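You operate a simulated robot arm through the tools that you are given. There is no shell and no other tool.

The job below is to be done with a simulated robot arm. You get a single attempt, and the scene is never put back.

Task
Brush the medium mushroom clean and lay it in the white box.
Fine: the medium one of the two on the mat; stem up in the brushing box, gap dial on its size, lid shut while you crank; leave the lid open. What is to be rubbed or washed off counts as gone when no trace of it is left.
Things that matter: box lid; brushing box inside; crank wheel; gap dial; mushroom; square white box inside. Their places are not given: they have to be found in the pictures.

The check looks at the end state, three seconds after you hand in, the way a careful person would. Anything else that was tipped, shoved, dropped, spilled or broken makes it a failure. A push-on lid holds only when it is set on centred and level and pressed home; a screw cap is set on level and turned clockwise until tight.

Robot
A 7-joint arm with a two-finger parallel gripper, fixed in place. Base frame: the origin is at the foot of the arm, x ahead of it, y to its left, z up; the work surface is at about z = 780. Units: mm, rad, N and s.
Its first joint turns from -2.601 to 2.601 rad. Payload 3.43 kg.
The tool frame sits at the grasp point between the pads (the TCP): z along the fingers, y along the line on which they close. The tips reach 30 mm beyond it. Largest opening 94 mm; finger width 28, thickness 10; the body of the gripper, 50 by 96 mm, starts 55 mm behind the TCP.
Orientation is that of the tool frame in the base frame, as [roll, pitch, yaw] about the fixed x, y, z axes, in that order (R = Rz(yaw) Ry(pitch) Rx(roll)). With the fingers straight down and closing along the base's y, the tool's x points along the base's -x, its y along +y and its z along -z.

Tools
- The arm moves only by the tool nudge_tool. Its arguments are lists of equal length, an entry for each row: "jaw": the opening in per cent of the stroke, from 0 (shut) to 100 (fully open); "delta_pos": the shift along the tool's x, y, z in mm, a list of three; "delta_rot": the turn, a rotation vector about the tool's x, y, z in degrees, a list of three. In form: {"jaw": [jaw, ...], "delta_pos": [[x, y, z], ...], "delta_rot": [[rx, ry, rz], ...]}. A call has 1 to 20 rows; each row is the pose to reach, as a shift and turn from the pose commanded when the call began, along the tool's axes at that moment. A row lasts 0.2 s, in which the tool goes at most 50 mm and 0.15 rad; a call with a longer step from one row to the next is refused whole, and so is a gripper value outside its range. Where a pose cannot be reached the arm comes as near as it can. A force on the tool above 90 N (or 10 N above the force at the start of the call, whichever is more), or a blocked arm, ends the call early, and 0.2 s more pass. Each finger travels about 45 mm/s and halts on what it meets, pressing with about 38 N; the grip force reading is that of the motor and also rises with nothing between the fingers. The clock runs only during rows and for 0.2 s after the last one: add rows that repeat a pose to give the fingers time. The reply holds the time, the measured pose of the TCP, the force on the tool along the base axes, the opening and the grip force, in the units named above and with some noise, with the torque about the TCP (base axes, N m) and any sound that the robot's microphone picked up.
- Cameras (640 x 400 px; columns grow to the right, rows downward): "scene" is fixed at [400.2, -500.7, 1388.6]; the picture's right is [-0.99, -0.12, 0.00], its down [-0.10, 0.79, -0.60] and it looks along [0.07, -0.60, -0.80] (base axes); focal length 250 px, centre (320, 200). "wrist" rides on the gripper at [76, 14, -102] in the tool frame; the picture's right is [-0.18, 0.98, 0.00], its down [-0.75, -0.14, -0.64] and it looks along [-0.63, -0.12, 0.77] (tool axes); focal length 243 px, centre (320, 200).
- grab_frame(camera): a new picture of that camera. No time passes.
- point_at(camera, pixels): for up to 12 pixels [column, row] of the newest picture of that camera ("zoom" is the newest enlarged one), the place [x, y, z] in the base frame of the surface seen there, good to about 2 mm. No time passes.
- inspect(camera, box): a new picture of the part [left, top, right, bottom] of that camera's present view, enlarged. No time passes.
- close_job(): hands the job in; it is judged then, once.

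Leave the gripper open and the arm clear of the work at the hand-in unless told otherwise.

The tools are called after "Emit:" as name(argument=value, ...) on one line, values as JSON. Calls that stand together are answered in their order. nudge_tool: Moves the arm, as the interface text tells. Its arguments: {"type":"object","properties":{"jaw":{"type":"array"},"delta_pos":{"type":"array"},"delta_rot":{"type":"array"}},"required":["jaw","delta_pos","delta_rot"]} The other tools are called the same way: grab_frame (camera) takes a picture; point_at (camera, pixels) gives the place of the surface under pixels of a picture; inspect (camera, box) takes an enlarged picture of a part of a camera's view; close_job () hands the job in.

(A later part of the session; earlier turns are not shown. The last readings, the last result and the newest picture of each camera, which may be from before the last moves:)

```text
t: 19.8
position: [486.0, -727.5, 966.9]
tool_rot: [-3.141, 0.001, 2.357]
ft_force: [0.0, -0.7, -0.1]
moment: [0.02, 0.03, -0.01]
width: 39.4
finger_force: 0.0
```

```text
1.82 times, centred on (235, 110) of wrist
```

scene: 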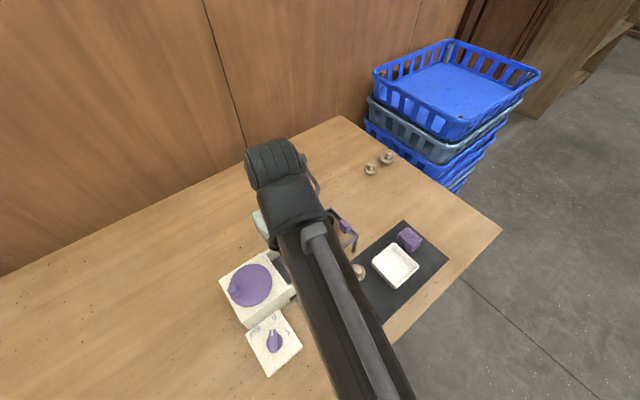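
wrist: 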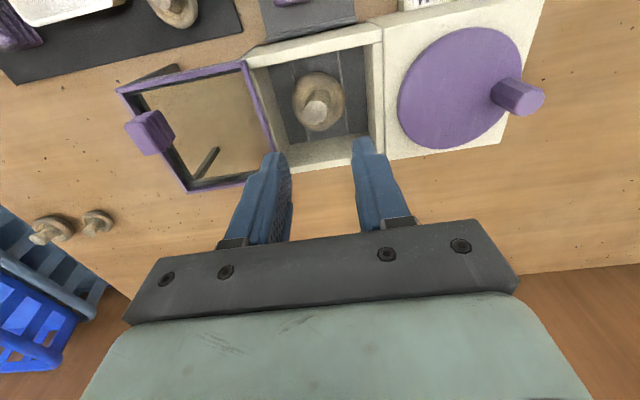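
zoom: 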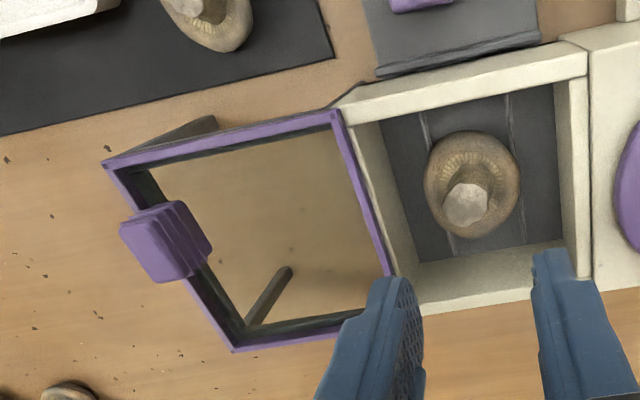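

The mushroom stands upright on the centre slat. Now the lid: its knob sits mid far bar at (165,235) of the zoom. I'll measure it.

Emit:
point_at(camera="zoom", pixels=[[160, 250], [125, 232], [180, 205], [150, 280], [195, 225], [205, 250], [190, 215], [170, 270], [110, 165], [235, 345], [337, 115], [388, 270]])

Emit:
inspect(camera="scene", box=[295, 195, 375, 275])

Emit:
grab_frame(camera="scene")

```text
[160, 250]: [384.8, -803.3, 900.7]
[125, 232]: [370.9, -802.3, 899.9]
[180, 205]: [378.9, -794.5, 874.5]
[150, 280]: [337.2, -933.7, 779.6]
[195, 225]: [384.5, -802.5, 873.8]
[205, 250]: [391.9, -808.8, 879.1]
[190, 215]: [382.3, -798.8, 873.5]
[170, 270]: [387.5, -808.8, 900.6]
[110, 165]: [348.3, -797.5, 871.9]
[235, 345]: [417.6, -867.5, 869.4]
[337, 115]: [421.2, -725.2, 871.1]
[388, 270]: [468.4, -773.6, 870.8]
```

```text
5.00 times, centred on (335, 235) of scene
```

zoom: 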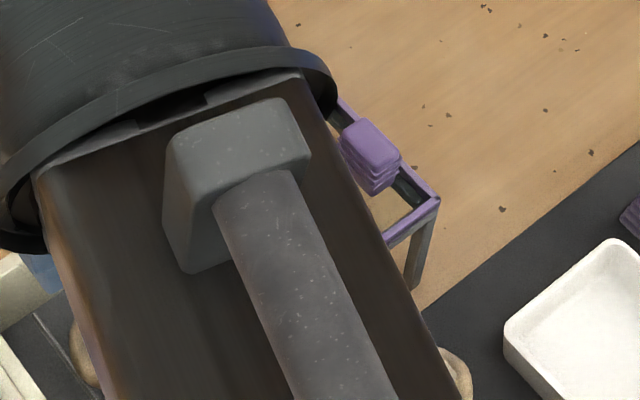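

```text
taken
```

scene: 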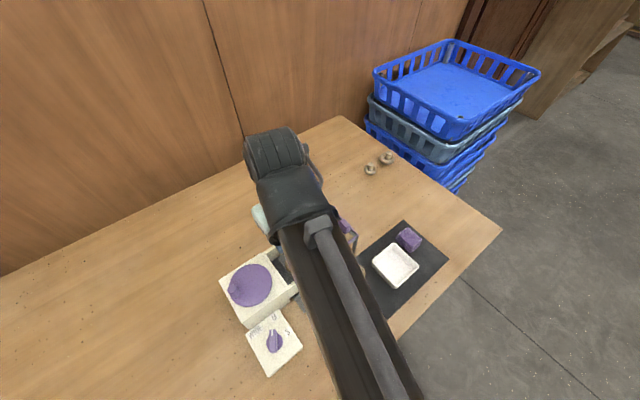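

The knob centre is about (380,-808), z 871–900, ~16 mm thick along the slide direction. I'll move over it at height, then descend so the tips are at z≈881.

Emit:
nudge_tool(jaw=[42, 42, 42, 42, 42], delta_pos=[[4.5, -33, 0], [9, -66, 0], [13.5, -99, 0], [18, -132, 0], [18, -132, 15]], delta_rot=[[0, 0, 0], [0, 0, 0], [0, 0, 0], [0, 0, 0], [0, 0, 0]])

Emit:
grab_frame(camera="wrist")

Emit:
inspect(camera="scene", box=[270, 200, 365, 310])

```text
t: 21.0
position: [380.9, -808.9, 950.6]
tool_rot: [-3.14, 0.0, 2.357]
ft_force: [0.2, 0.5, -0.7]
moment: [0.0, 0.02, 0.01]
width: 39.4
finger_force: 0.1
```

```text
taken
```

wrist: 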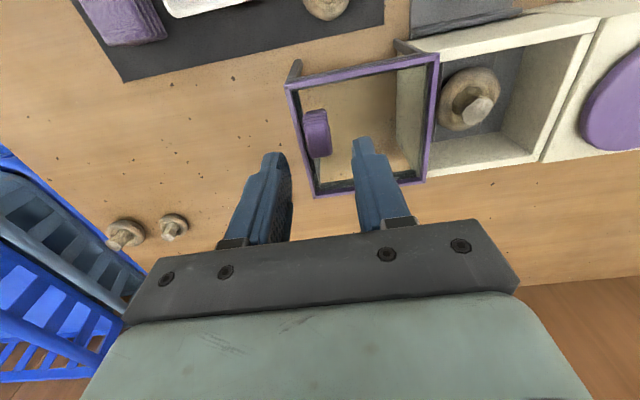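

```text
3.64 times, centred on (318, 255) of scene
```

zoom: 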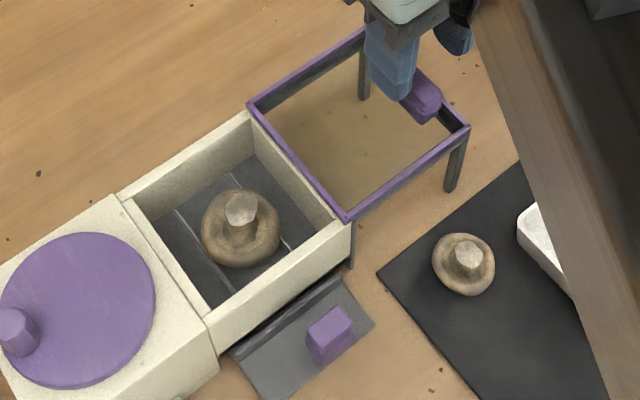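

The mushroom looks well placed. I'll measure the knob in the wrist view at (318,132) once more before descending.

Emit:
inspect(camera="wrist", box=[270, 80, 370, 200])

Emit:
point_at(camera="zoom", pixels=[[320, 160], [285, 115], [335, 115], [300, 240], [350, 240], [295, 125], [300, 200], [340, 200], [325, 235], [345, 215], [290, 180], [345, 150]])

```text
3.33 times, centred on (320, 140) of wrist
```

zoom: 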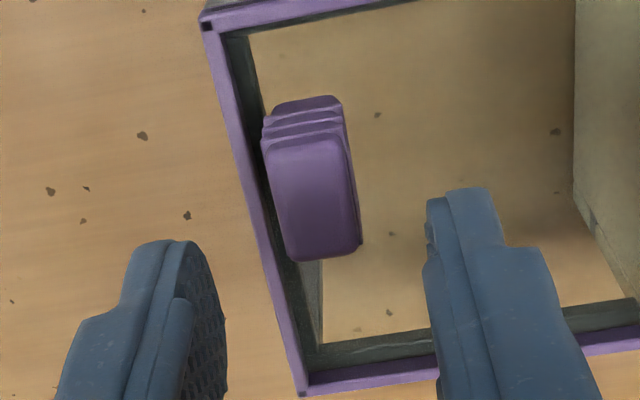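

```text
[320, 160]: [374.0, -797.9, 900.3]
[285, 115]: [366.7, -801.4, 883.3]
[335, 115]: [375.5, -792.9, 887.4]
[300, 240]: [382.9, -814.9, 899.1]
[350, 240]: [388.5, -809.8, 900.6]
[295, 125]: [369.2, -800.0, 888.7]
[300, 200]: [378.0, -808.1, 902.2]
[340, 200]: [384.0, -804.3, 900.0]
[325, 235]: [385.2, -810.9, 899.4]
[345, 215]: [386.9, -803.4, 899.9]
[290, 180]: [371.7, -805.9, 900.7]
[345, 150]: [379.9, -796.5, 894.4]
```

The knob centre is (379.7,-805.3), and it's 12 mm thick. I'm descending 40 mm with a small correction and closing on it.

Emit:
nudge_tool(jaw=[42, 42, 0, 0, 0, 0], delta_pos=[[3, 1.7, 20], [3, 1.7, 40], [3, 1.7, 40], [3, 1.7, 40], [3, 1.7, 40], [3, 1.7, 40]], delta_rot=[[0, 0, 0], [0, 0, 0], [0, 0, 0], [0, 0, 0], [0, 0, 0], [0, 0, 0]])

Emit:
grab_frame(camera="wrist")

```text
t: 22.4
position: [379.3, -805.5, 910.8]
tool_rot: [3.14, 0.0, 2.356]
ft_force: [-0.5, 0.3, 0.7]
moment: [-0.17, -0.13, 0.0]
width: 15.4
finger_force: 45.0
```

```text
taken
```

wrist: 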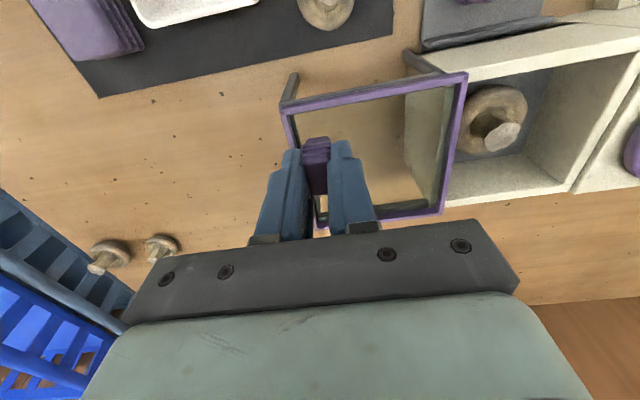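

The knob is held. Testing the slide by moving 12 mm toward the box.

Emit:
nudge_tool(jaw=[0, 0, 0], delta_pos=[[0, 4, 0], [0, 8, 0], [0, 12, 0]], delta_rot=[[0, 0, 0], [0, 0, 0], [0, 0, 0]])

Emit:
grab_frame(camera="wrist")

```text
t: 23.2
position: [387.4, -797.2, 911.3]
tool_rot: [-3.141, -0.001, 2.355]
ft_force: [-3.8, 2.1, -15.7]
moment: [-0.82, -0.8, 0.01]
width: 15.2
finger_force: 45.2
```

```text
taken
```

wrist: 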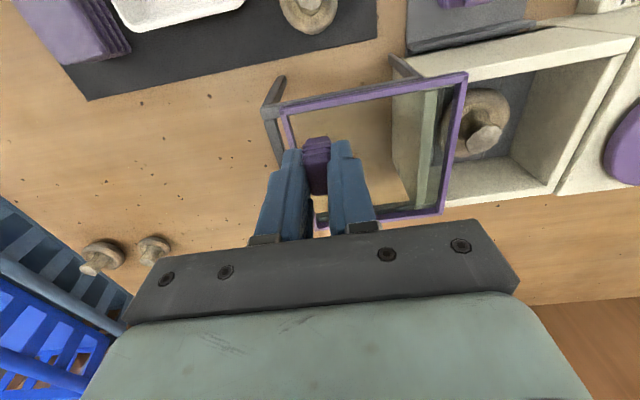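

The lid slides along its rails. I'll continue closing in steps up to 82 mm more.

Emit:
nudge_tool(jaw=[0, 0, 0, 0, 0, 0, 0, 0, 0], delta_pos=[[0, 9, 0.5], [0, 18, 0.5], [0, 27, 0.5], [0, 36, 0.5], [0, 45, 0.5], [0, 54, 0.5], [0, 63, 0.5], [0, 72, 0.5], [0, 80, 0.5]], delta_rot=[[0, 0, 0], [0, 0, 0], [0, 0, 0], [0, 0, 0], [0, 0, 0], [0, 0, 0], [0, 0, 0], [0, 0, 0], [0, 0, 0]])

Emit:
grab_frame(camera="wrist")

Emit:
grab_frame(camera="scene")

```text
t: 25.2
position: [445.3, -739.7, 911.5]
tool_rot: [3.14, -0.001, 2.356]
ft_force: [-14.2, 12.5, 3.4]
moment: [-0.29, -0.28, 0.02]
width: 15.7
finger_force: 44.7
```

```text
taken
```

wrist: 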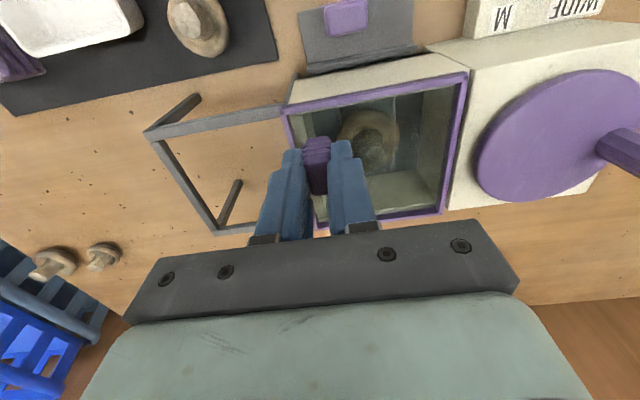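

```text
taken
```

scene: 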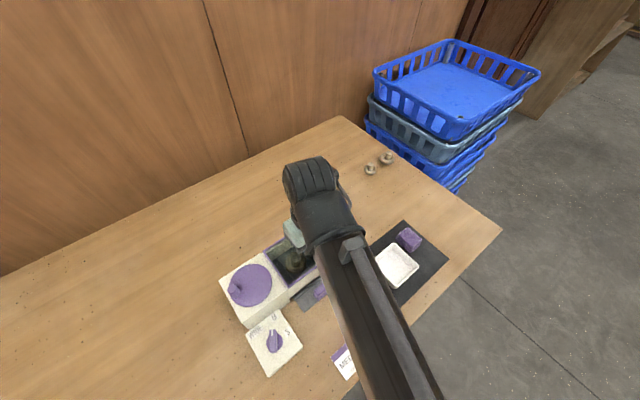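

The lid has travelled ~93 mm, and its leading edge is about at the housing. I'll press gently a few mm more to find the end stop.

Emit:
nudge_tool(jaw=[0, 0, 0, 0, 0], delta_pos=[[0.8, 1.5, 0], [0.8, 3, 0], [0.8, 4.5, 0], [0.8, 6, 0], [0.8, 7.5, 0]], delta_rot=[[0, 0, 0], [0, 0, 0], [0, 0, 0], [0, 0, 0], [0, 0, 0]])

Emit:
inspect(camera="wrist", box=[260, 20, 500, 240])

```text
t: 26.4
position: [448.1, -736.6, 911.3]
tool_rot: [-3.138, 0.0, 2.354]
ft_force: [-13.6, -8.4, 13.3]
moment: [0.32, 0.55, 0.11]
width: 15.4
finger_force: 44.8
```

```text
1.82 times, centred on (380, 130) of wrist
```

zoom: 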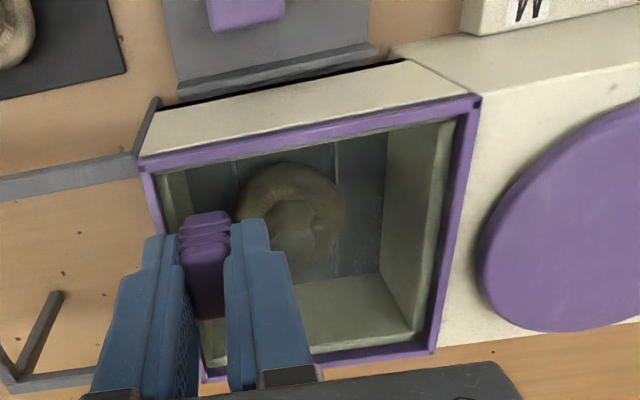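

The lid hit its stop at (448,-736.6), 97 mm of travel, and covers the box fully. I'll release and rise, then move over the crank.

Emit:
nudge_tool(jaw=[20, 40, 42, 42, 42, 42, 42, 42, 42, 42, 42], delta_pos=[[0, 4, 0], [0, 4, 0], [0, 4, 0], [0, 4, -30], [0, 4, -60], [0, 35, -65], [0, 65, -65], [0, 95, -65], [0, 125, -65], [0, 140, -65], [0, 140, -65]], delta_rot=[[0, 0, 0], [0, 0, 0], [0, 0, 0], [0, 0, 0], [0, 0, 0], [0, 0, 0], [0, 0, 0], [0, 0, 0], [0, 0, 0], [0, 0, 0], [0, 0, 0]])

Emit:
grab_frame(camera="wrist")

Emit:
grab_frame(camera="scene")

```text
t: 28.8
position: [549.1, -637.7, 974.2]
tool_rot: [3.141, 0.0, 2.355]
ft_force: [0.2, -0.8, 0.1]
moment: [0.02, 0.02, -0.02]
width: 39.3
finger_force: 0.0
```

```text
taken
```

wrist: 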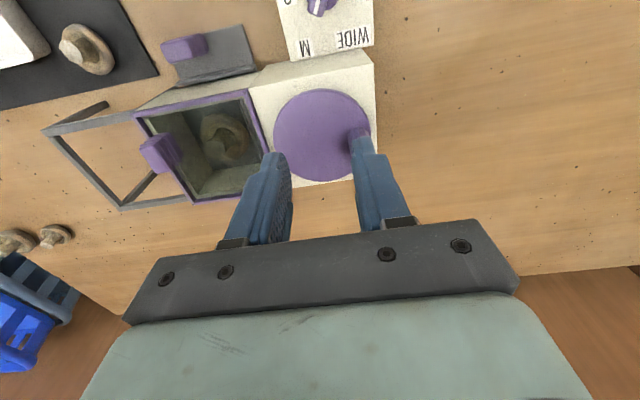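

```text
taken
```

scene: 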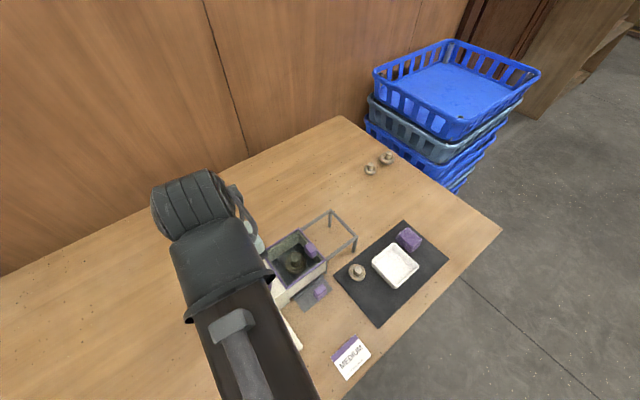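

I'll zoom on the crank disc around (322,135) and measure its centre and peg.

Emit:
inspect(camera="wrist", box=[250, 70, 400, 200])

Emit:
point_at(camera="zoom", pixels=[[108, 210], [500, 170], [300, 64], [210, 350], [440, 100], [160, 100], [310, 200], [450, 240], [430, 235], [475, 235], [135, 295], [345, 385]])

```text
3.08 times, centred on (325, 135) of wrist
```

zoom: 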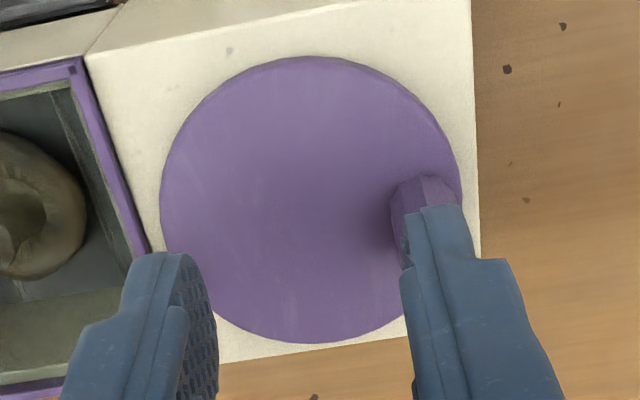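

```text
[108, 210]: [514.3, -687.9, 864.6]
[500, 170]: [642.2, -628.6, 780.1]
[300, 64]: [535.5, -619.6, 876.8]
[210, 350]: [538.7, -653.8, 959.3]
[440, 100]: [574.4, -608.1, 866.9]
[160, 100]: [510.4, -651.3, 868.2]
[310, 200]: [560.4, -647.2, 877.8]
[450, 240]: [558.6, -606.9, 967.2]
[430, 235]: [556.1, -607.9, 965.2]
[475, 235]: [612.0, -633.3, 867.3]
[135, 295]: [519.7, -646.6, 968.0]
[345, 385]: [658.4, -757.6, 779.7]
```

Emit:
point_at(camera="zoom", pixels=[[164, 208], [310, 60], [312, 340], [200, 110], [240, 320], [400, 320], [420, 100], [458, 170], [370, 68], [175, 260], [410, 185], [250, 70]])

```text
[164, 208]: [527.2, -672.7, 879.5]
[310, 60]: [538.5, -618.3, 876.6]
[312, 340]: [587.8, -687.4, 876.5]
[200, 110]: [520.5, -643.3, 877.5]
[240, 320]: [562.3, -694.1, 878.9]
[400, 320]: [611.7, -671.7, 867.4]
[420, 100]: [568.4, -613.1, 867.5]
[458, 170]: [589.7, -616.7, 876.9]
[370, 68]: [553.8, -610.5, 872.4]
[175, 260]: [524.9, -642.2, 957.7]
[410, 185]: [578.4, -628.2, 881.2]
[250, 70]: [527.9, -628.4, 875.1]
```

The crank centre is ≈(560.5,-653.3), radius to peg ≈31.7, peg at ≈(583,-631). I'm moving above the peg, descending to tips z≈883, and closing on it.

Emit:
nudge_tool(jaw=[42, 42, 42, 42, 0, 0, 0, 0], delta_pos=[[-19.3, 28.8, 0], [-19.3, 28.8, 20], [-19.3, 28.8, 45], [-19.3, 28.8, 61], [-19.3, 28.8, 61], [-19.3, 28.8, 61], [-19.3, 28.8, 61], [-19.3, 28.8, 61]], delta_rot=[[0, 0, 0], [0, 0, 0], [0, 0, 0], [0, 0, 0], [0, 0, 0], [0, 0, 0], [0, 0, 0], [0, 0, 0]])

Emit:
grab_frame(camera="wrist")

```text
t: 30.6
position: [583.4, -630.5, 912.7]
tool_rot: [3.14, 0.001, 2.358]
ft_force: [10.8, 9.5, -3.9]
moment: [-0.47, 0.2, 0.06]
width: 17.6
finger_force: 45.3
```

```text
taken
```

wrist: 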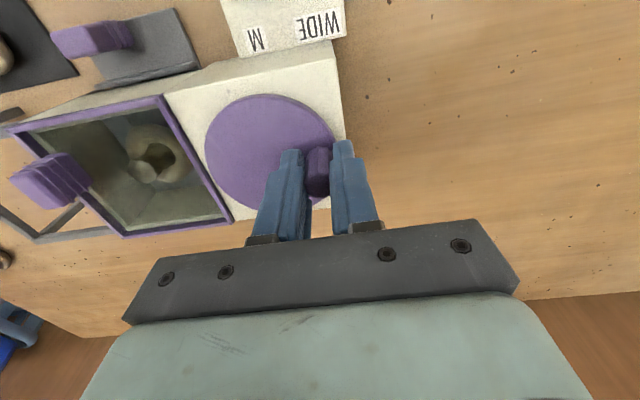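

The peg is gripped (17.6 mm). I'll test a clockwise 30° arc about the centre (radius 32).

Emit:
nudge_tool(jaw=[0, 0, 0, 0], delta_pos=[[-5.6, -0.5, 0], [-10.9, -1.9, 0], [-16, -4.3, 0], [-16, -4.3, 0]], delta_rot=[[0, 0, 0], [0, 0, 0], [0, 0, 0], [0, 0, 0]])

Emit:
grab_frame(camera="wrist")

```text
t: 31.6
position: [590.8, -642.7, 912.0]
tool_rot: [3.141, -0.001, 2.358]
ft_force: [8.4, 1.7, -23.9]
moment: [0.12, -0.76, 0.02]
width: 17.7
finger_force: 45.4
```

```text
taken
```

wrist: 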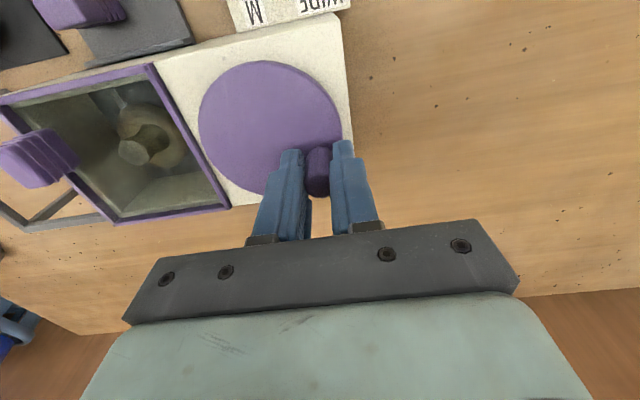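

The crank follows (now at r≈32). Next, a full clockwise turn in 30° steps.

Emit:
nudge_tool(jaw=[0, 0, 0, 0, 0, 0, 0, 0, 0, 0, 0, 0], delta_pos=[[-11.7, -11.7, 0.4], [-16, -27.7, 0.4], [-11.7, -43.7, 0.4], [0, -55.4, 0.4], [16, -59.7, 0.4], [32, -55.4, 0.4], [43.7, -43.7, 0.4], [48, -27.7, 0.4], [43.7, -11.7, 0.4], [32, 0, 0.4], [16, 4.3, 0.4], [0, 0, 0.4]], delta_rot=[[0, 0, 0], [0, 0, 0], [0, 0, 0], [0, 0, 0], [0, 0, 0], [0, 0, 0], [0, 0, 0], [0, 0, 0], [0, 0, 0], [0, 0, 0], [0, 0, 0], [0, 0, 0]])

Emit:
grab_frame(camera="wrist")

Emit:
inspect(camera="scene", box=[270, 225, 330, 300])

```text
t: 34.2
position: [592.0, -645.0, 914.4]
tool_rot: [3.141, -0.003, 2.357]
ft_force: [-3.6, -0.6, -18.8]
moment: [0.99, 0.29, 0.0]
width: 17.2
finger_force: 44.5
```

```text
taken
```

wrist: 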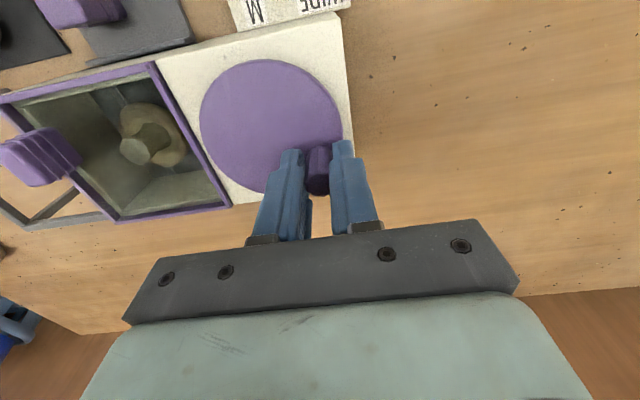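

```text
5.33 times, centred on (300, 262) of scene
```

zoom: 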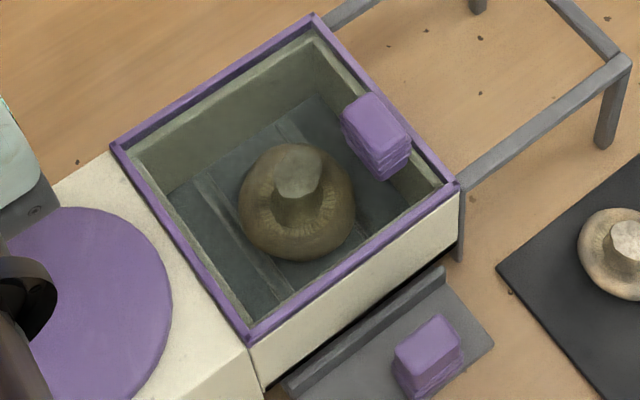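

The first full turn is done. I can't judge the cleaning yet, so I'll give two more turns.

Emit:
nudge_tool(jaw=[0, 0, 0, 0, 0, 0, 0, 0, 0, 0, 0, 0, 0, 0, 0, 0, 0, 0, 0, 0], delta_pos=[[-13.7, -14.5, 0], [-15.8, -34.5, 0], [-5.75, -51.9, 0], [12.6, -60, 0], [32.25, -55.9, 0], [45.7, -40.9, 0], [47.8, -20.9, 0], [37.75, -3.55, 0], [19.4, 4.6, 0], [-0.25, 0.45, 0], [-13.7, -14.5, 0], [-15.8, -34.5, 0], [-5.75, -51.9, 0], [12.6, -60, 0], [32.25, -55.9, 0], [45.7, -40.9, 0], [47.8, -20.9, 0], [37.75, -3.55, 0], [19.4, 4.6, 0], [0, 0, 0]], delta_rot=[[0, 0, 0], [0, 0, 0], [0, 0, 0], [0, 0, 0], [0, 0, 0], [0, 0, 0], [0, 0, 0], [0, 0, 0], [0, 0, 0], [0, 0, 0], [0, 0, 0], [0, 0, 0], [0, 0, 0], [0, 0, 0], [0, 0, 0], [0, 0, 0], [0, 0, 0], [0, 0, 0], [0, 0, 0], [0, 0, 0]])

Emit:
inspect(camera="scene", box=[270, 225, 330, 300])

Emit:
grab_frame(camera="wrist")

```text
t: 38.4
position: [591.8, -643.8, 915.3]
tool_rot: [3.141, 0.001, 2.354]
ft_force: [-4.5, -1.9, 0.5]
moment: [1.13, 0.42, -0.05]
width: 17.8
finger_force: 44.7
```

```text
5.33 times, centred on (300, 262) of scene
```

zoom: 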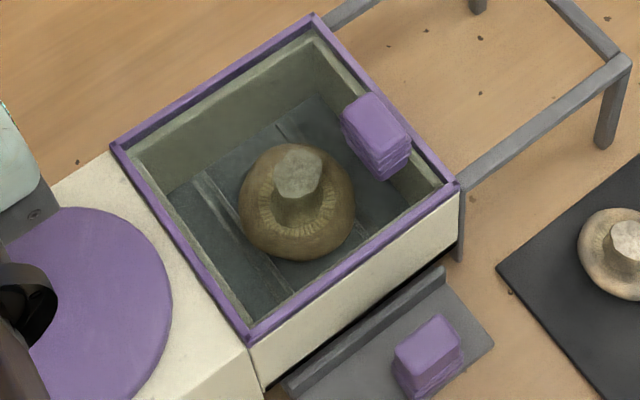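

```text
taken
```

wrist: 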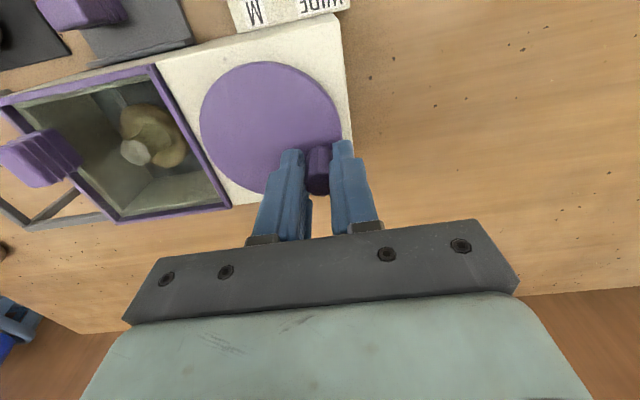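

The mushroom is getting visibly lighter, so the brushing works. Two more turns.

Emit:
nudge_tool(jaw=[0, 0, 0, 0, 0, 0, 0, 0, 0, 0, 0, 0, 0, 0, 0, 0, 0, 0, 0, 0], delta_pos=[[-13.7, -14.5, 0], [-15.8, -34.5, 0], [-5.75, -51.9, 0], [12.6, -60, 0], [32.25, -55.9, 0], [45.7, -40.9, 0], [47.8, -20.9, 0], [37.75, -3.55, 0], [19.4, 4.6, 0], [-0.25, 0.45, 0], [-13.7, -14.5, 0], [-15.8, -34.5, 0], [-5.75, -51.9, 0], [12.6, -60, 0], [32.25, -55.9, 0], [45.7, -40.9, 0], [47.8, -20.9, 0], [37.75, -3.55, 0], [19.4, 4.6, 0], [0, 0, 0]], delta_rot=[[0, 0, 0], [0, 0, 0], [0, 0, 0], [0, 0, 0], [0, 0, 0], [0, 0, 0], [0, 0, 0], [0, 0, 0], [0, 0, 0], [0, 0, 0], [0, 0, 0], [0, 0, 0], [0, 0, 0], [0, 0, 0], [0, 0, 0], [0, 0, 0], [0, 0, 0], [0, 0, 0], [0, 0, 0], [0, 0, 0]])

Emit:
inspect(camera="scene", box=[270, 225, 330, 300])

Emit:
inspect(camera="wrist", box=[80, 70, 200, 190])

```text
t: 42.6
position: [590.8, -644.8, 915.1]
tool_rot: [3.141, -0.001, 2.356]
ft_force: [4.0, 1.2, -10.6]
moment: [0.26, 0.82, -0.01]
width: 17.5
finger_force: 45.2
```

```text
5.33 times, centred on (300, 262) of scene
```

zoom: 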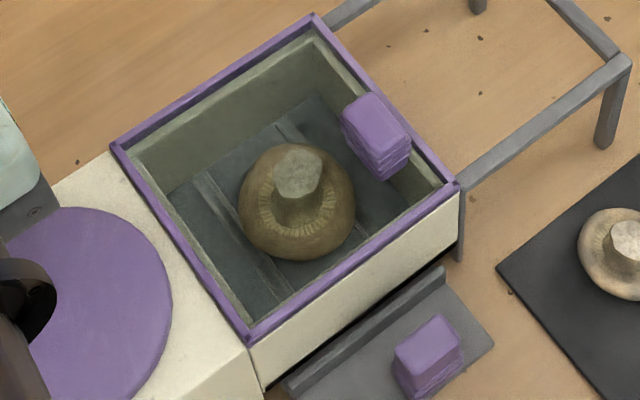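

```text
3.33 times, centred on (140, 130) of wrist
```

zoom: 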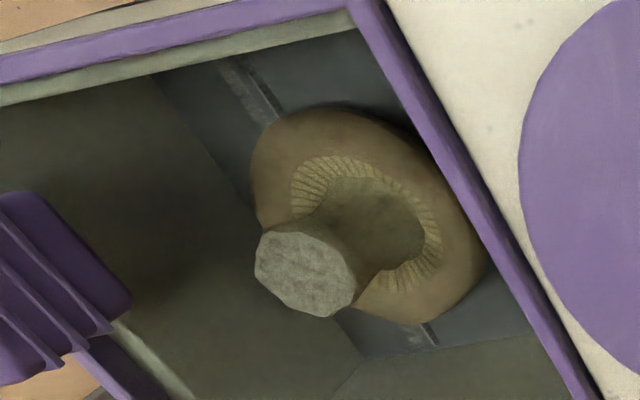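

Turn 5 looks much the same as turn 3 through the tinted glass. I'll give two more turns, then open the lid to inspect properly.

Emit:
nudge_tool(jaw=[0, 0, 0, 0, 0, 0, 0, 0, 0, 0, 0, 0, 0, 0, 0, 0, 0, 0, 0, 0], delta_pos=[[-13.7, -14.5, 0.5], [-15.8, -34.5, 0.5], [-5.75, -51.9, 0.5], [12.6, -60, 0.5], [32.25, -55.9, 0.5], [45.7, -40.9, 0.5], [47.8, -20.9, 0.5], [37.75, -3.55, 0.5], [19.4, 4.6, 0.5], [-0.25, 0.45, 0.5], [-13.7, -14.5, 0.5], [-15.8, -34.5, 0.5], [-5.75, -51.9, 0.5], [12.6, -60, 0.5], [32.25, -55.9, 0.5], [45.7, -40.9, 0.5], [47.8, -20.9, 0.5], [37.75, -3.55, 0.5], [19.4, 4.6, 0.5], [0, 0, 0.5]], delta_rot=[[0, 0, 0], [0, 0, 0], [0, 0, 0], [0, 0, 0], [0, 0, 0], [0, 0, 0], [0, 0, 0], [0, 0, 0], [0, 0, 0], [0, 0, 0], [0, 0, 0], [0, 0, 0], [0, 0, 0], [0, 0, 0], [0, 0, 0], [0, 0, 0], [0, 0, 0], [0, 0, 0], [0, 0, 0], [0, 0, 0]])

Emit:
inspect(camera="scene", box=[270, 225, 330, 300])

Emit:
inspect(camera="wrist", box=[80, 70, 200, 190])

```text
t: 46.8
position: [591.5, -642.9, 914.2]
tool_rot: [-3.141, -0.002, 2.354]
ft_force: [-7.0, -2.6, 8.9]
moment: [-0.2, -0.73, -0.03]
width: 17.7
finger_force: 45.1
```

```text
5.33 times, centred on (300, 262) of scene
```

zoom: 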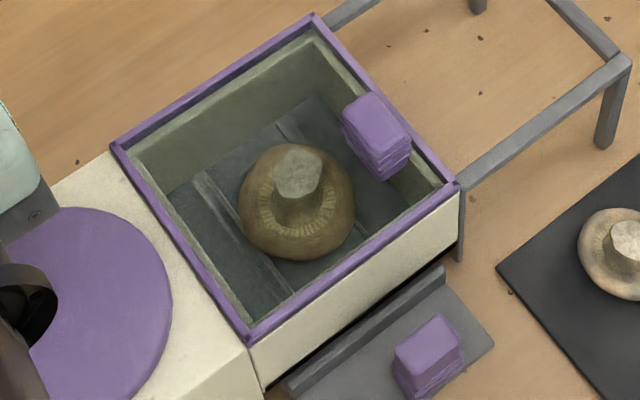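

```text
3.33 times, centred on (140, 130) of wrist
```

zoom: 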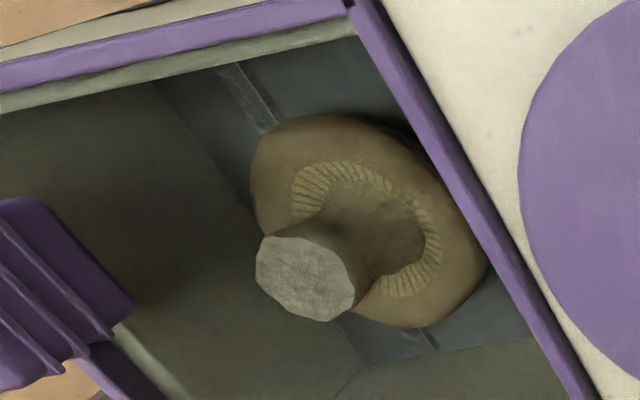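

No further change over the last turns. I'll release the peg, rise, and go back to the lid knob at (448,-736.5).

Emit:
nudge_tool(jaw=[20, 42, 42, 42, 42, 42, 42, 42, 42, 42], delta_pos=[[0, 0, 0], [0, 0, 0], [0, 0, -25], [0, 0, -55], [9, -42, -55], [18, -84, -55], [27, -126, -55], [35.3, -167.6, -55], [35.3, -167.6, -45], [35.3, -167.6, -45]], delta_rot=[[0, 0, 0], [0, 0, 0], [0, 0, 0], [0, 0, 0], [0, 0, 0], [0, 0, 0], [0, 0, 0], [0, 0, 0], [0, 0, 0], [0, 0, 0]])

Emit:
grab_frame(camera="wrist")

Emit:
inspect(camera="scene", box=[215, 225, 355, 380])

```text
t: 49.0
position: [447.0, -738.3, 958.5]
tool_rot: [-3.14, 0.002, 2.355]
ft_force: [-0.9, -0.6, -0.2]
moment: [-0.04, 0.04, 0.01]
width: 39.5
finger_force: 0.1
```

```text
taken
```

wrist: 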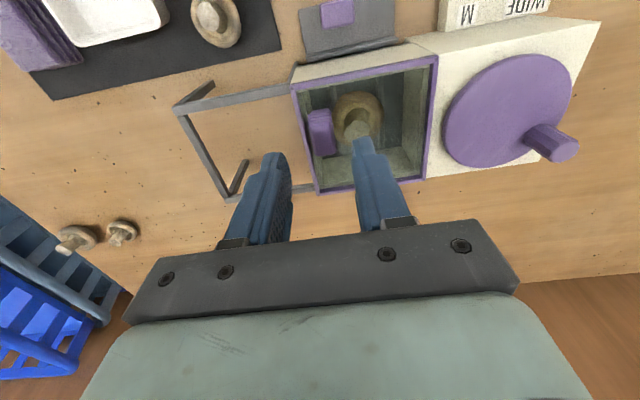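

```text
2.58 times, centred on (285, 302) of scene
```

zoom: 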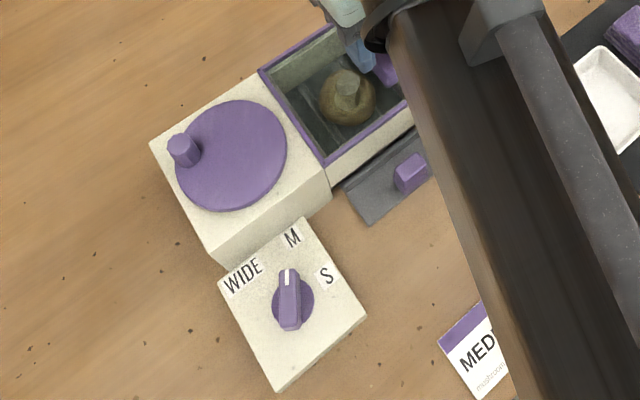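

The knob sits between the fingers. I'm descending 47 mm, gripping it, and starting to pull the lid back along −tool y.

Emit:
nudge_tool(jaw=[42, 42, 42, 0, 0, 0, 0, 0], delta_pos=[[0.5, 1.5, 20], [0.5, 1.5, 40], [0.5, 1.5, 47], [0.5, 1.5, 47], [0.5, 1.5, 47], [0.5, 1.5, 47], [0.5, 1.5, 47], [0.5, 1.5, 47]], delta_rot=[[0, 0, 0], [0, 0, 0], [0, 0, 0], [0, 0, 0], [0, 0, 0], [0, 0, 0], [0, 0, 0], [0, 0, 0]])

Emit:
grab_frame(camera="wrist")

```text
t: 50.8
position: [447.8, -736.8, 911.1]
tool_rot: [3.141, -0.002, 2.355]
ft_force: [-0.8, -0.1, -2.2]
moment: [-0.12, -0.12, 0.02]
width: 15.7
finger_force: 44.8
```

```text
taken
```

wrist: 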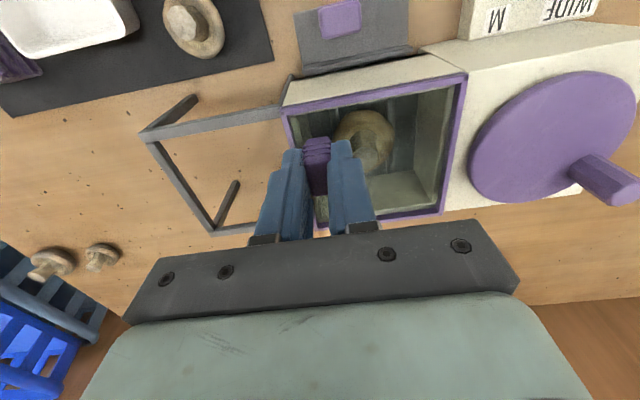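

Knob gripped. Sliding the lid open by 97 mm in 9 mm steps.

Emit:
nudge_tool(jaw=[0, 0, 0, 0, 0, 0, 0, 0, 0, 0, 0, 0], delta_pos=[[0, -9, 0], [0, -18, 0], [0, -27, 0], [0, -36, 0], [0, -45, 0], [0, -54, 0], [0, -63, 0], [0, -72, 0], [0, -81, 0], [0, -89, 0], [0, -96, 0], [0, -96, 0]], delta_rot=[[0, 0, 0], [0, 0, 0], [0, 0, 0], [0, 0, 0], [0, 0, 0], [0, 0, 0], [0, 0, 0], [0, 0, 0], [0, 0, 0], [0, 0, 0], [0, 0, 0], [0, 0, 0]])

Emit:
grab_frame(camera="wrist")

Emit:
inspect(camera="scene", box=[270, 200, 365, 310])

```text
t: 53.4
position: [379.8, -805.0, 911.7]
tool_rot: [3.141, -0.002, 2.356]
ft_force: [0.3, -0.3, -28.7]
moment: [0.56, 0.51, 0.0]
width: 15.5
finger_force: 44.5
```

```text
taken
```

wrist: 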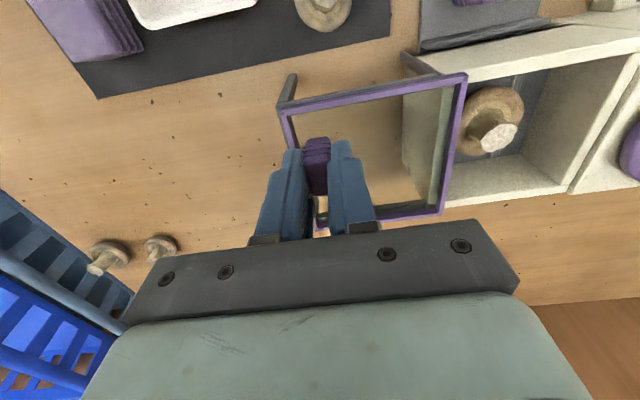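

```text
3.64 times, centred on (318, 255) of scene
```

zoom: 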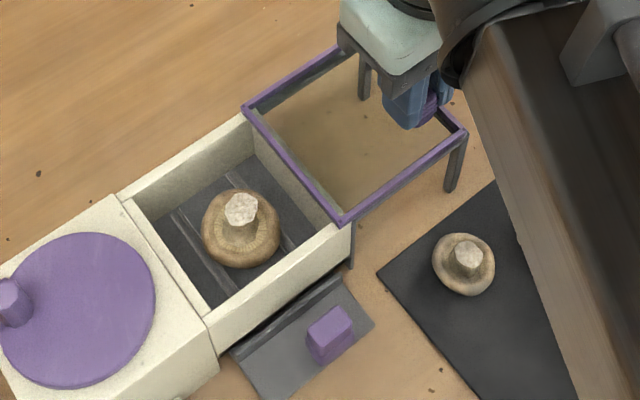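

The lid is open again, and the mushroom has a brighter, tan look. I'll ease down 1 mm to relieve the upward pull, release, and rise.

Emit:
nudge_tool(jaw=[0, 20, 42, 42, 42, 42, 42], delta_pos=[[0, 0, 1], [0, 0, 1], [0, 0, 1], [0, 0, 1], [0, 0, -25], [0, 0, -55], [0, 0, -65]], delta_rot=[[0, 0, 0], [0, 0, 0], [0, 0, 0], [0, 0, 0], [0, 0, 0], [0, 0, 0], [0, 0, 0]])

Emit:
grab_frame(camera="wrist")

Emit:
inspect(camera="scene", box=[270, 225, 330, 300])

Emit:
inspect(camera="wrist", box=[410, 30, 530, 170])

```text
t: 55.0
position: [380.0, -804.4, 977.2]
tool_rot: [-3.141, -0.001, 2.357]
ft_force: [0.5, -0.4, 0.1]
moment: [0.0, 0.0, -0.02]
width: 39.6
finger_force: 0.0
```

```text
taken
```

wrist: 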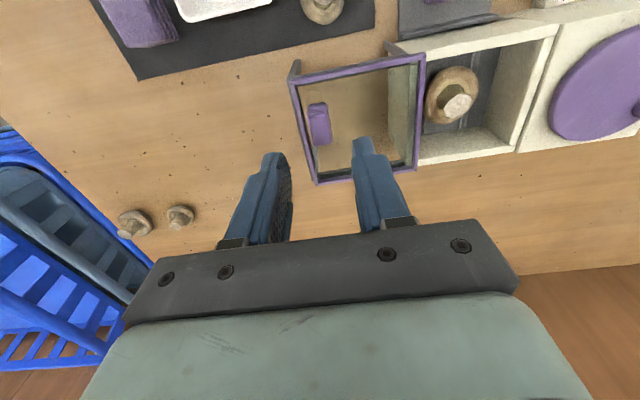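

```text
5.33 times, centred on (300, 262) of scene
```

zoom: 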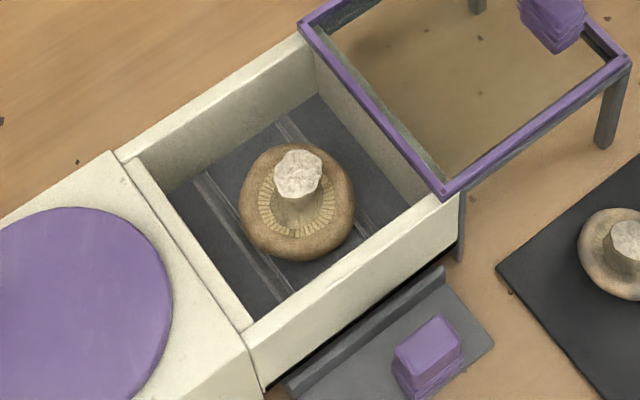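

```text
2.86 times, centred on (470, 100) of wrist
```

zoom: 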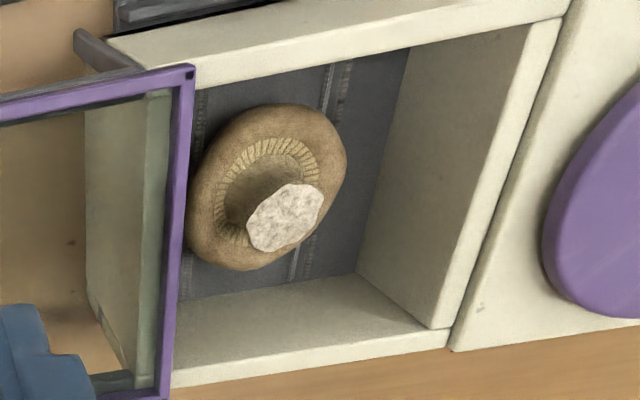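

The stem is now pale, the gills are cream and the cap is an even tan, far cleaner than the grey-coated neighbours. I'll zoom closer for remaining traces and measure the stem.

Emit:
inspect(camera="scene", box=[285, 240, 315, 280])

Emit:
inspect(camera="wrist", box=[420, 55, 490, 140])

Emit:
point_at(camera="zoom", pixels=[[310, 220], [270, 245], [345, 210], [310, 180], [300, 270], [215, 150], [365, 130], [290, 60], [200, 300]])

```text
10.00 times, centred on (300, 260) of scene
```

zoom: 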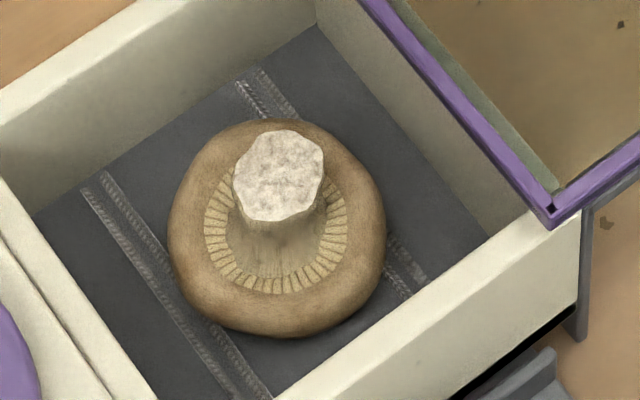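

```text
4.71 times, centred on (455, 98) of wrist
```

zoom: 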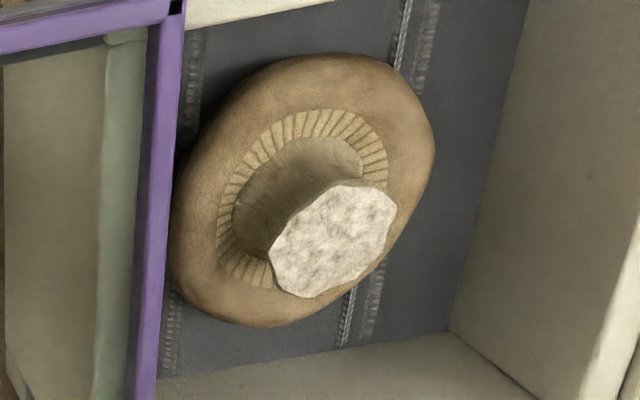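

```text
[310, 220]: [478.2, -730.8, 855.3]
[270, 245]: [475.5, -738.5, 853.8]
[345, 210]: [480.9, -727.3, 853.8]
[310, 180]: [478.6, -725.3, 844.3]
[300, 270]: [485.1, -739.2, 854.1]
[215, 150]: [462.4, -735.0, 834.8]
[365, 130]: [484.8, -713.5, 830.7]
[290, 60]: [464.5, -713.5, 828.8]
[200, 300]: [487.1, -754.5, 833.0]
```

Emit:
point_at(camera="zoom", pixels=[[335, 240], [275, 250], [390, 225], [345, 190], [315, 293], [368, 188], [285, 285], [380, 255]])

Emit:
inspect(camera="scene", box=[285, 240, 315, 280])

Emit:
point_at(camera="zoom", pixels=[[278, 175], [240, 180], [318, 180], [280, 135], [275, 215], [172, 240], [380, 240], [270, 330], [265, 122]])

```text
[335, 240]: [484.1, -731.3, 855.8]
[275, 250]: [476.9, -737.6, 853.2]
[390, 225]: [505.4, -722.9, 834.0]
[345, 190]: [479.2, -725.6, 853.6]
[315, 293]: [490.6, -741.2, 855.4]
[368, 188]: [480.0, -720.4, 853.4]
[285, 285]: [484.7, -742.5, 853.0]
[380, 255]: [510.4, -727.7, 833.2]
```

```text
10.00 times, centred on (300, 260) of scene
```

zoom: 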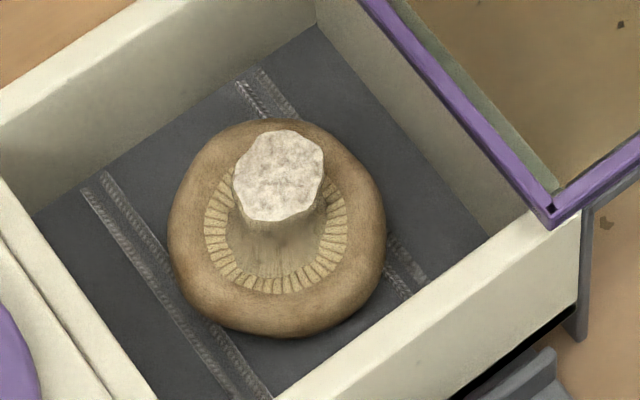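

```text
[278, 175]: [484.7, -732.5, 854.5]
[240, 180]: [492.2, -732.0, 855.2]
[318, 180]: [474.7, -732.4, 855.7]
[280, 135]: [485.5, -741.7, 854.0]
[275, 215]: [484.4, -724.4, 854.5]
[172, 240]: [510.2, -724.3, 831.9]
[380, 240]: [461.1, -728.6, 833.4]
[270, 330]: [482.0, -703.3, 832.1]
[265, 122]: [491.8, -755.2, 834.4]
```

The stem top is centred at (484.5,-732). I'm moving back over it and lowering to the same grasp height (TCP z≈868.5).

Emit:
nudge_tool(jaw=[42, 42, 42, 42, 42, 42, 42], delta_pos=[[-7, 42, 0], [-15, 84, 0], [-22.7, 126, 0], [-22.7, 126, 35], [-22.7, 126, 70], [-22.7, 126, 80], [-22.7, 126, 80]], delta_rot=[[0, 0, 0], [0, 0, 0], [0, 0, 0], [0, 0, 0], [0, 0, 0], [0, 0, 0], [0, 0, 0]])

Emit:
inspect(camera="wrist", box=[200, 50, 440, 240])

```text
t: 56.6
position: [485.8, -729.9, 895.6]
tool_rot: [-3.141, -0.001, 2.356]
ft_force: [-0.2, 0.2, 0.4]
moment: [0.02, 0.01, 0.02]
width: 39.4
finger_force: 0.1
```

```text
2.11 times, centred on (320, 145) of wrist
```

zoom: 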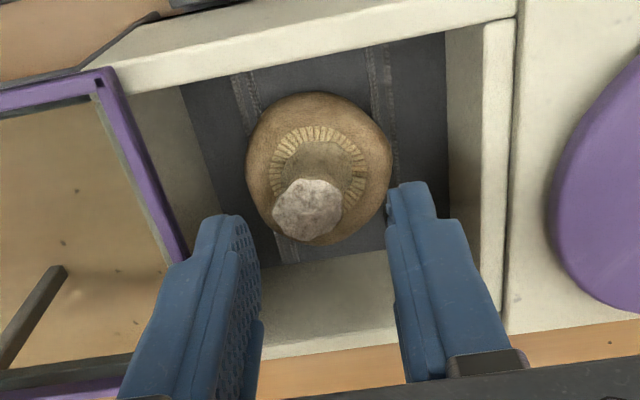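

Nicely centred between the fingers. I'm lowering the last 27 mm, closing on the stem, then lifting gently.

Emit:
nudge_tool(jaw=[42, 42, 0, 0, 0, 0, 0], delta_pos=[[0.5, -0.8, 15], [0.5, -0.8, 26.5], [0.5, -0.8, 26.5], [0.5, -0.8, 26.5], [0.5, -0.8, 26.5], [0.5, -0.8, 26.5], [0.5, -0.8, 26.5]], delta_rot=[[0, 0, 0], [0, 0, 0], [0, 0, 0], [0, 0, 0], [0, 0, 0], [0, 0, 0], [0, 0, 0]])

```text
t: 58.2
position: [484.3, -731.6, 870.4]
tool_rot: [-3.14, 0.0, 2.357]
ft_force: [-0.6, 0.1, 0.4]
moment: [0.0, -0.01, 0.01]
width: 19.7
finger_force: 12.5
```

The stem is held at 19.7 mm. Lifting 110 mm.

Emit:
nudge_tool(jaw=[0, 0, 0, 0, 0, 0], delta_pos=[[0, 0, -8], [0, 0, -30], [0, 0, -60], [0, 0, -90], [0, 0, -110], [0, 0, -110]], delta_rot=[[0, 0, 0], [0, 0, 0], [0, 0, 0], [0, 0, 0], [0, 0, 0], [0, 0, 0]])

Emit:
grab_frame(camera="wrist")

Emit:
grab_frame(camera="scene")

```text
t: 59.6
position: [482.9, -731.1, 980.8]
tool_rot: [3.141, 0.003, 2.357]
ft_force: [0.9, 1.0, 0.1]
moment: [-0.01, 0.0, 0.01]
width: 19.1
finger_force: 11.8
```

```text
taken
```

wrist: 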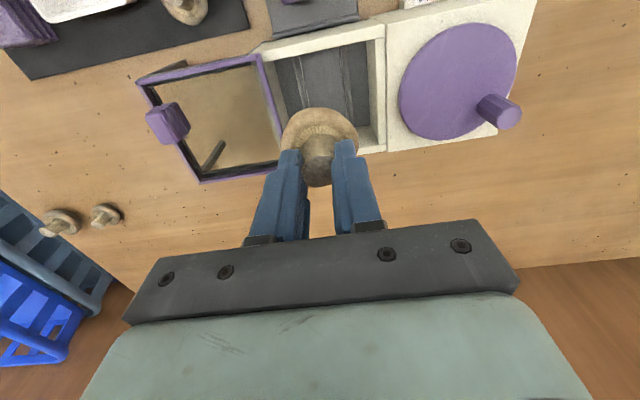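

```text
taken
```

scene: 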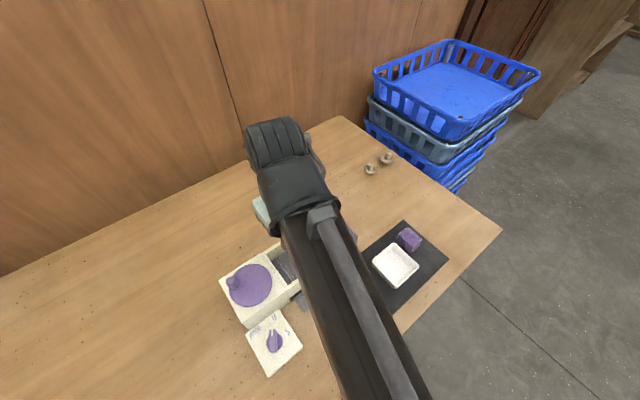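

The mushroom is held. Before boxing it I want to see the cap's underside, so I'll carry it over to the camera's right side, at (150,-700,1060), and then tilt it.

Emit:
nudge_tool(jaw=[0, 0, 0, 0, 0, 0, 0, 0, 0, 0], delta_pos=[[28.6, -23.7, -20], [57.2, -47.4, -40], [85.8, -71.2, -60], [114.4, -94.9, -79], [143, -118.6, -79], [171.6, -142.3, -79], [200.2, -166, -79], [228.8, -189.8, -79], [257.4, -213.5, -79], [257.4, -213.5, -79]], delta_rot=[[0, 0, 0], [0, 0, 0], [0, 0, 0], [0, 0, 0], [0, 0, 0], [0, 0, 0], [0, 0, 0], [0, 0, 0], [0, 0, 0], [0, 0, 0]])

Emit:
grab_frame(camera="scene")

Emit:
grab_frame(camera="wrist")

```text
t: 61.8
position: [151.1, -700.8, 1059.8]
tool_rot: [-3.141, 0.001, 2.356]
ft_force: [-1.1, 0.1, -1.0]
moment: [0.0, -0.03, -0.01]
width: 19.4
finger_force: 12.2
```

```text
taken
```

scene: 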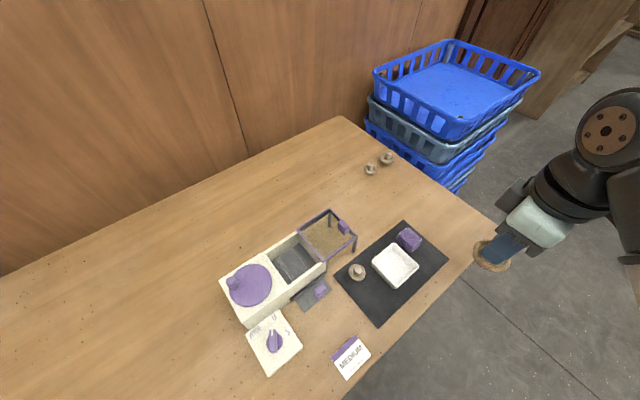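

```text
taken
```

wrist: 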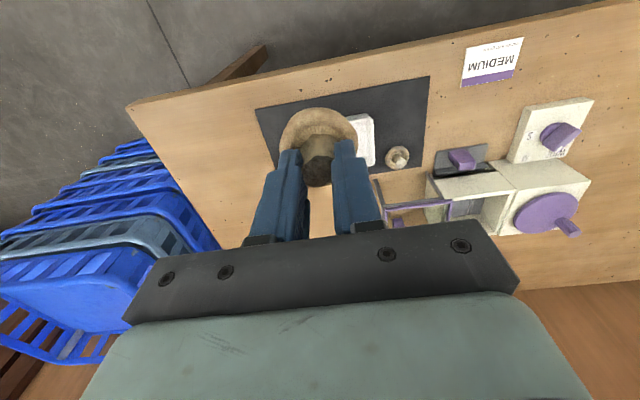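

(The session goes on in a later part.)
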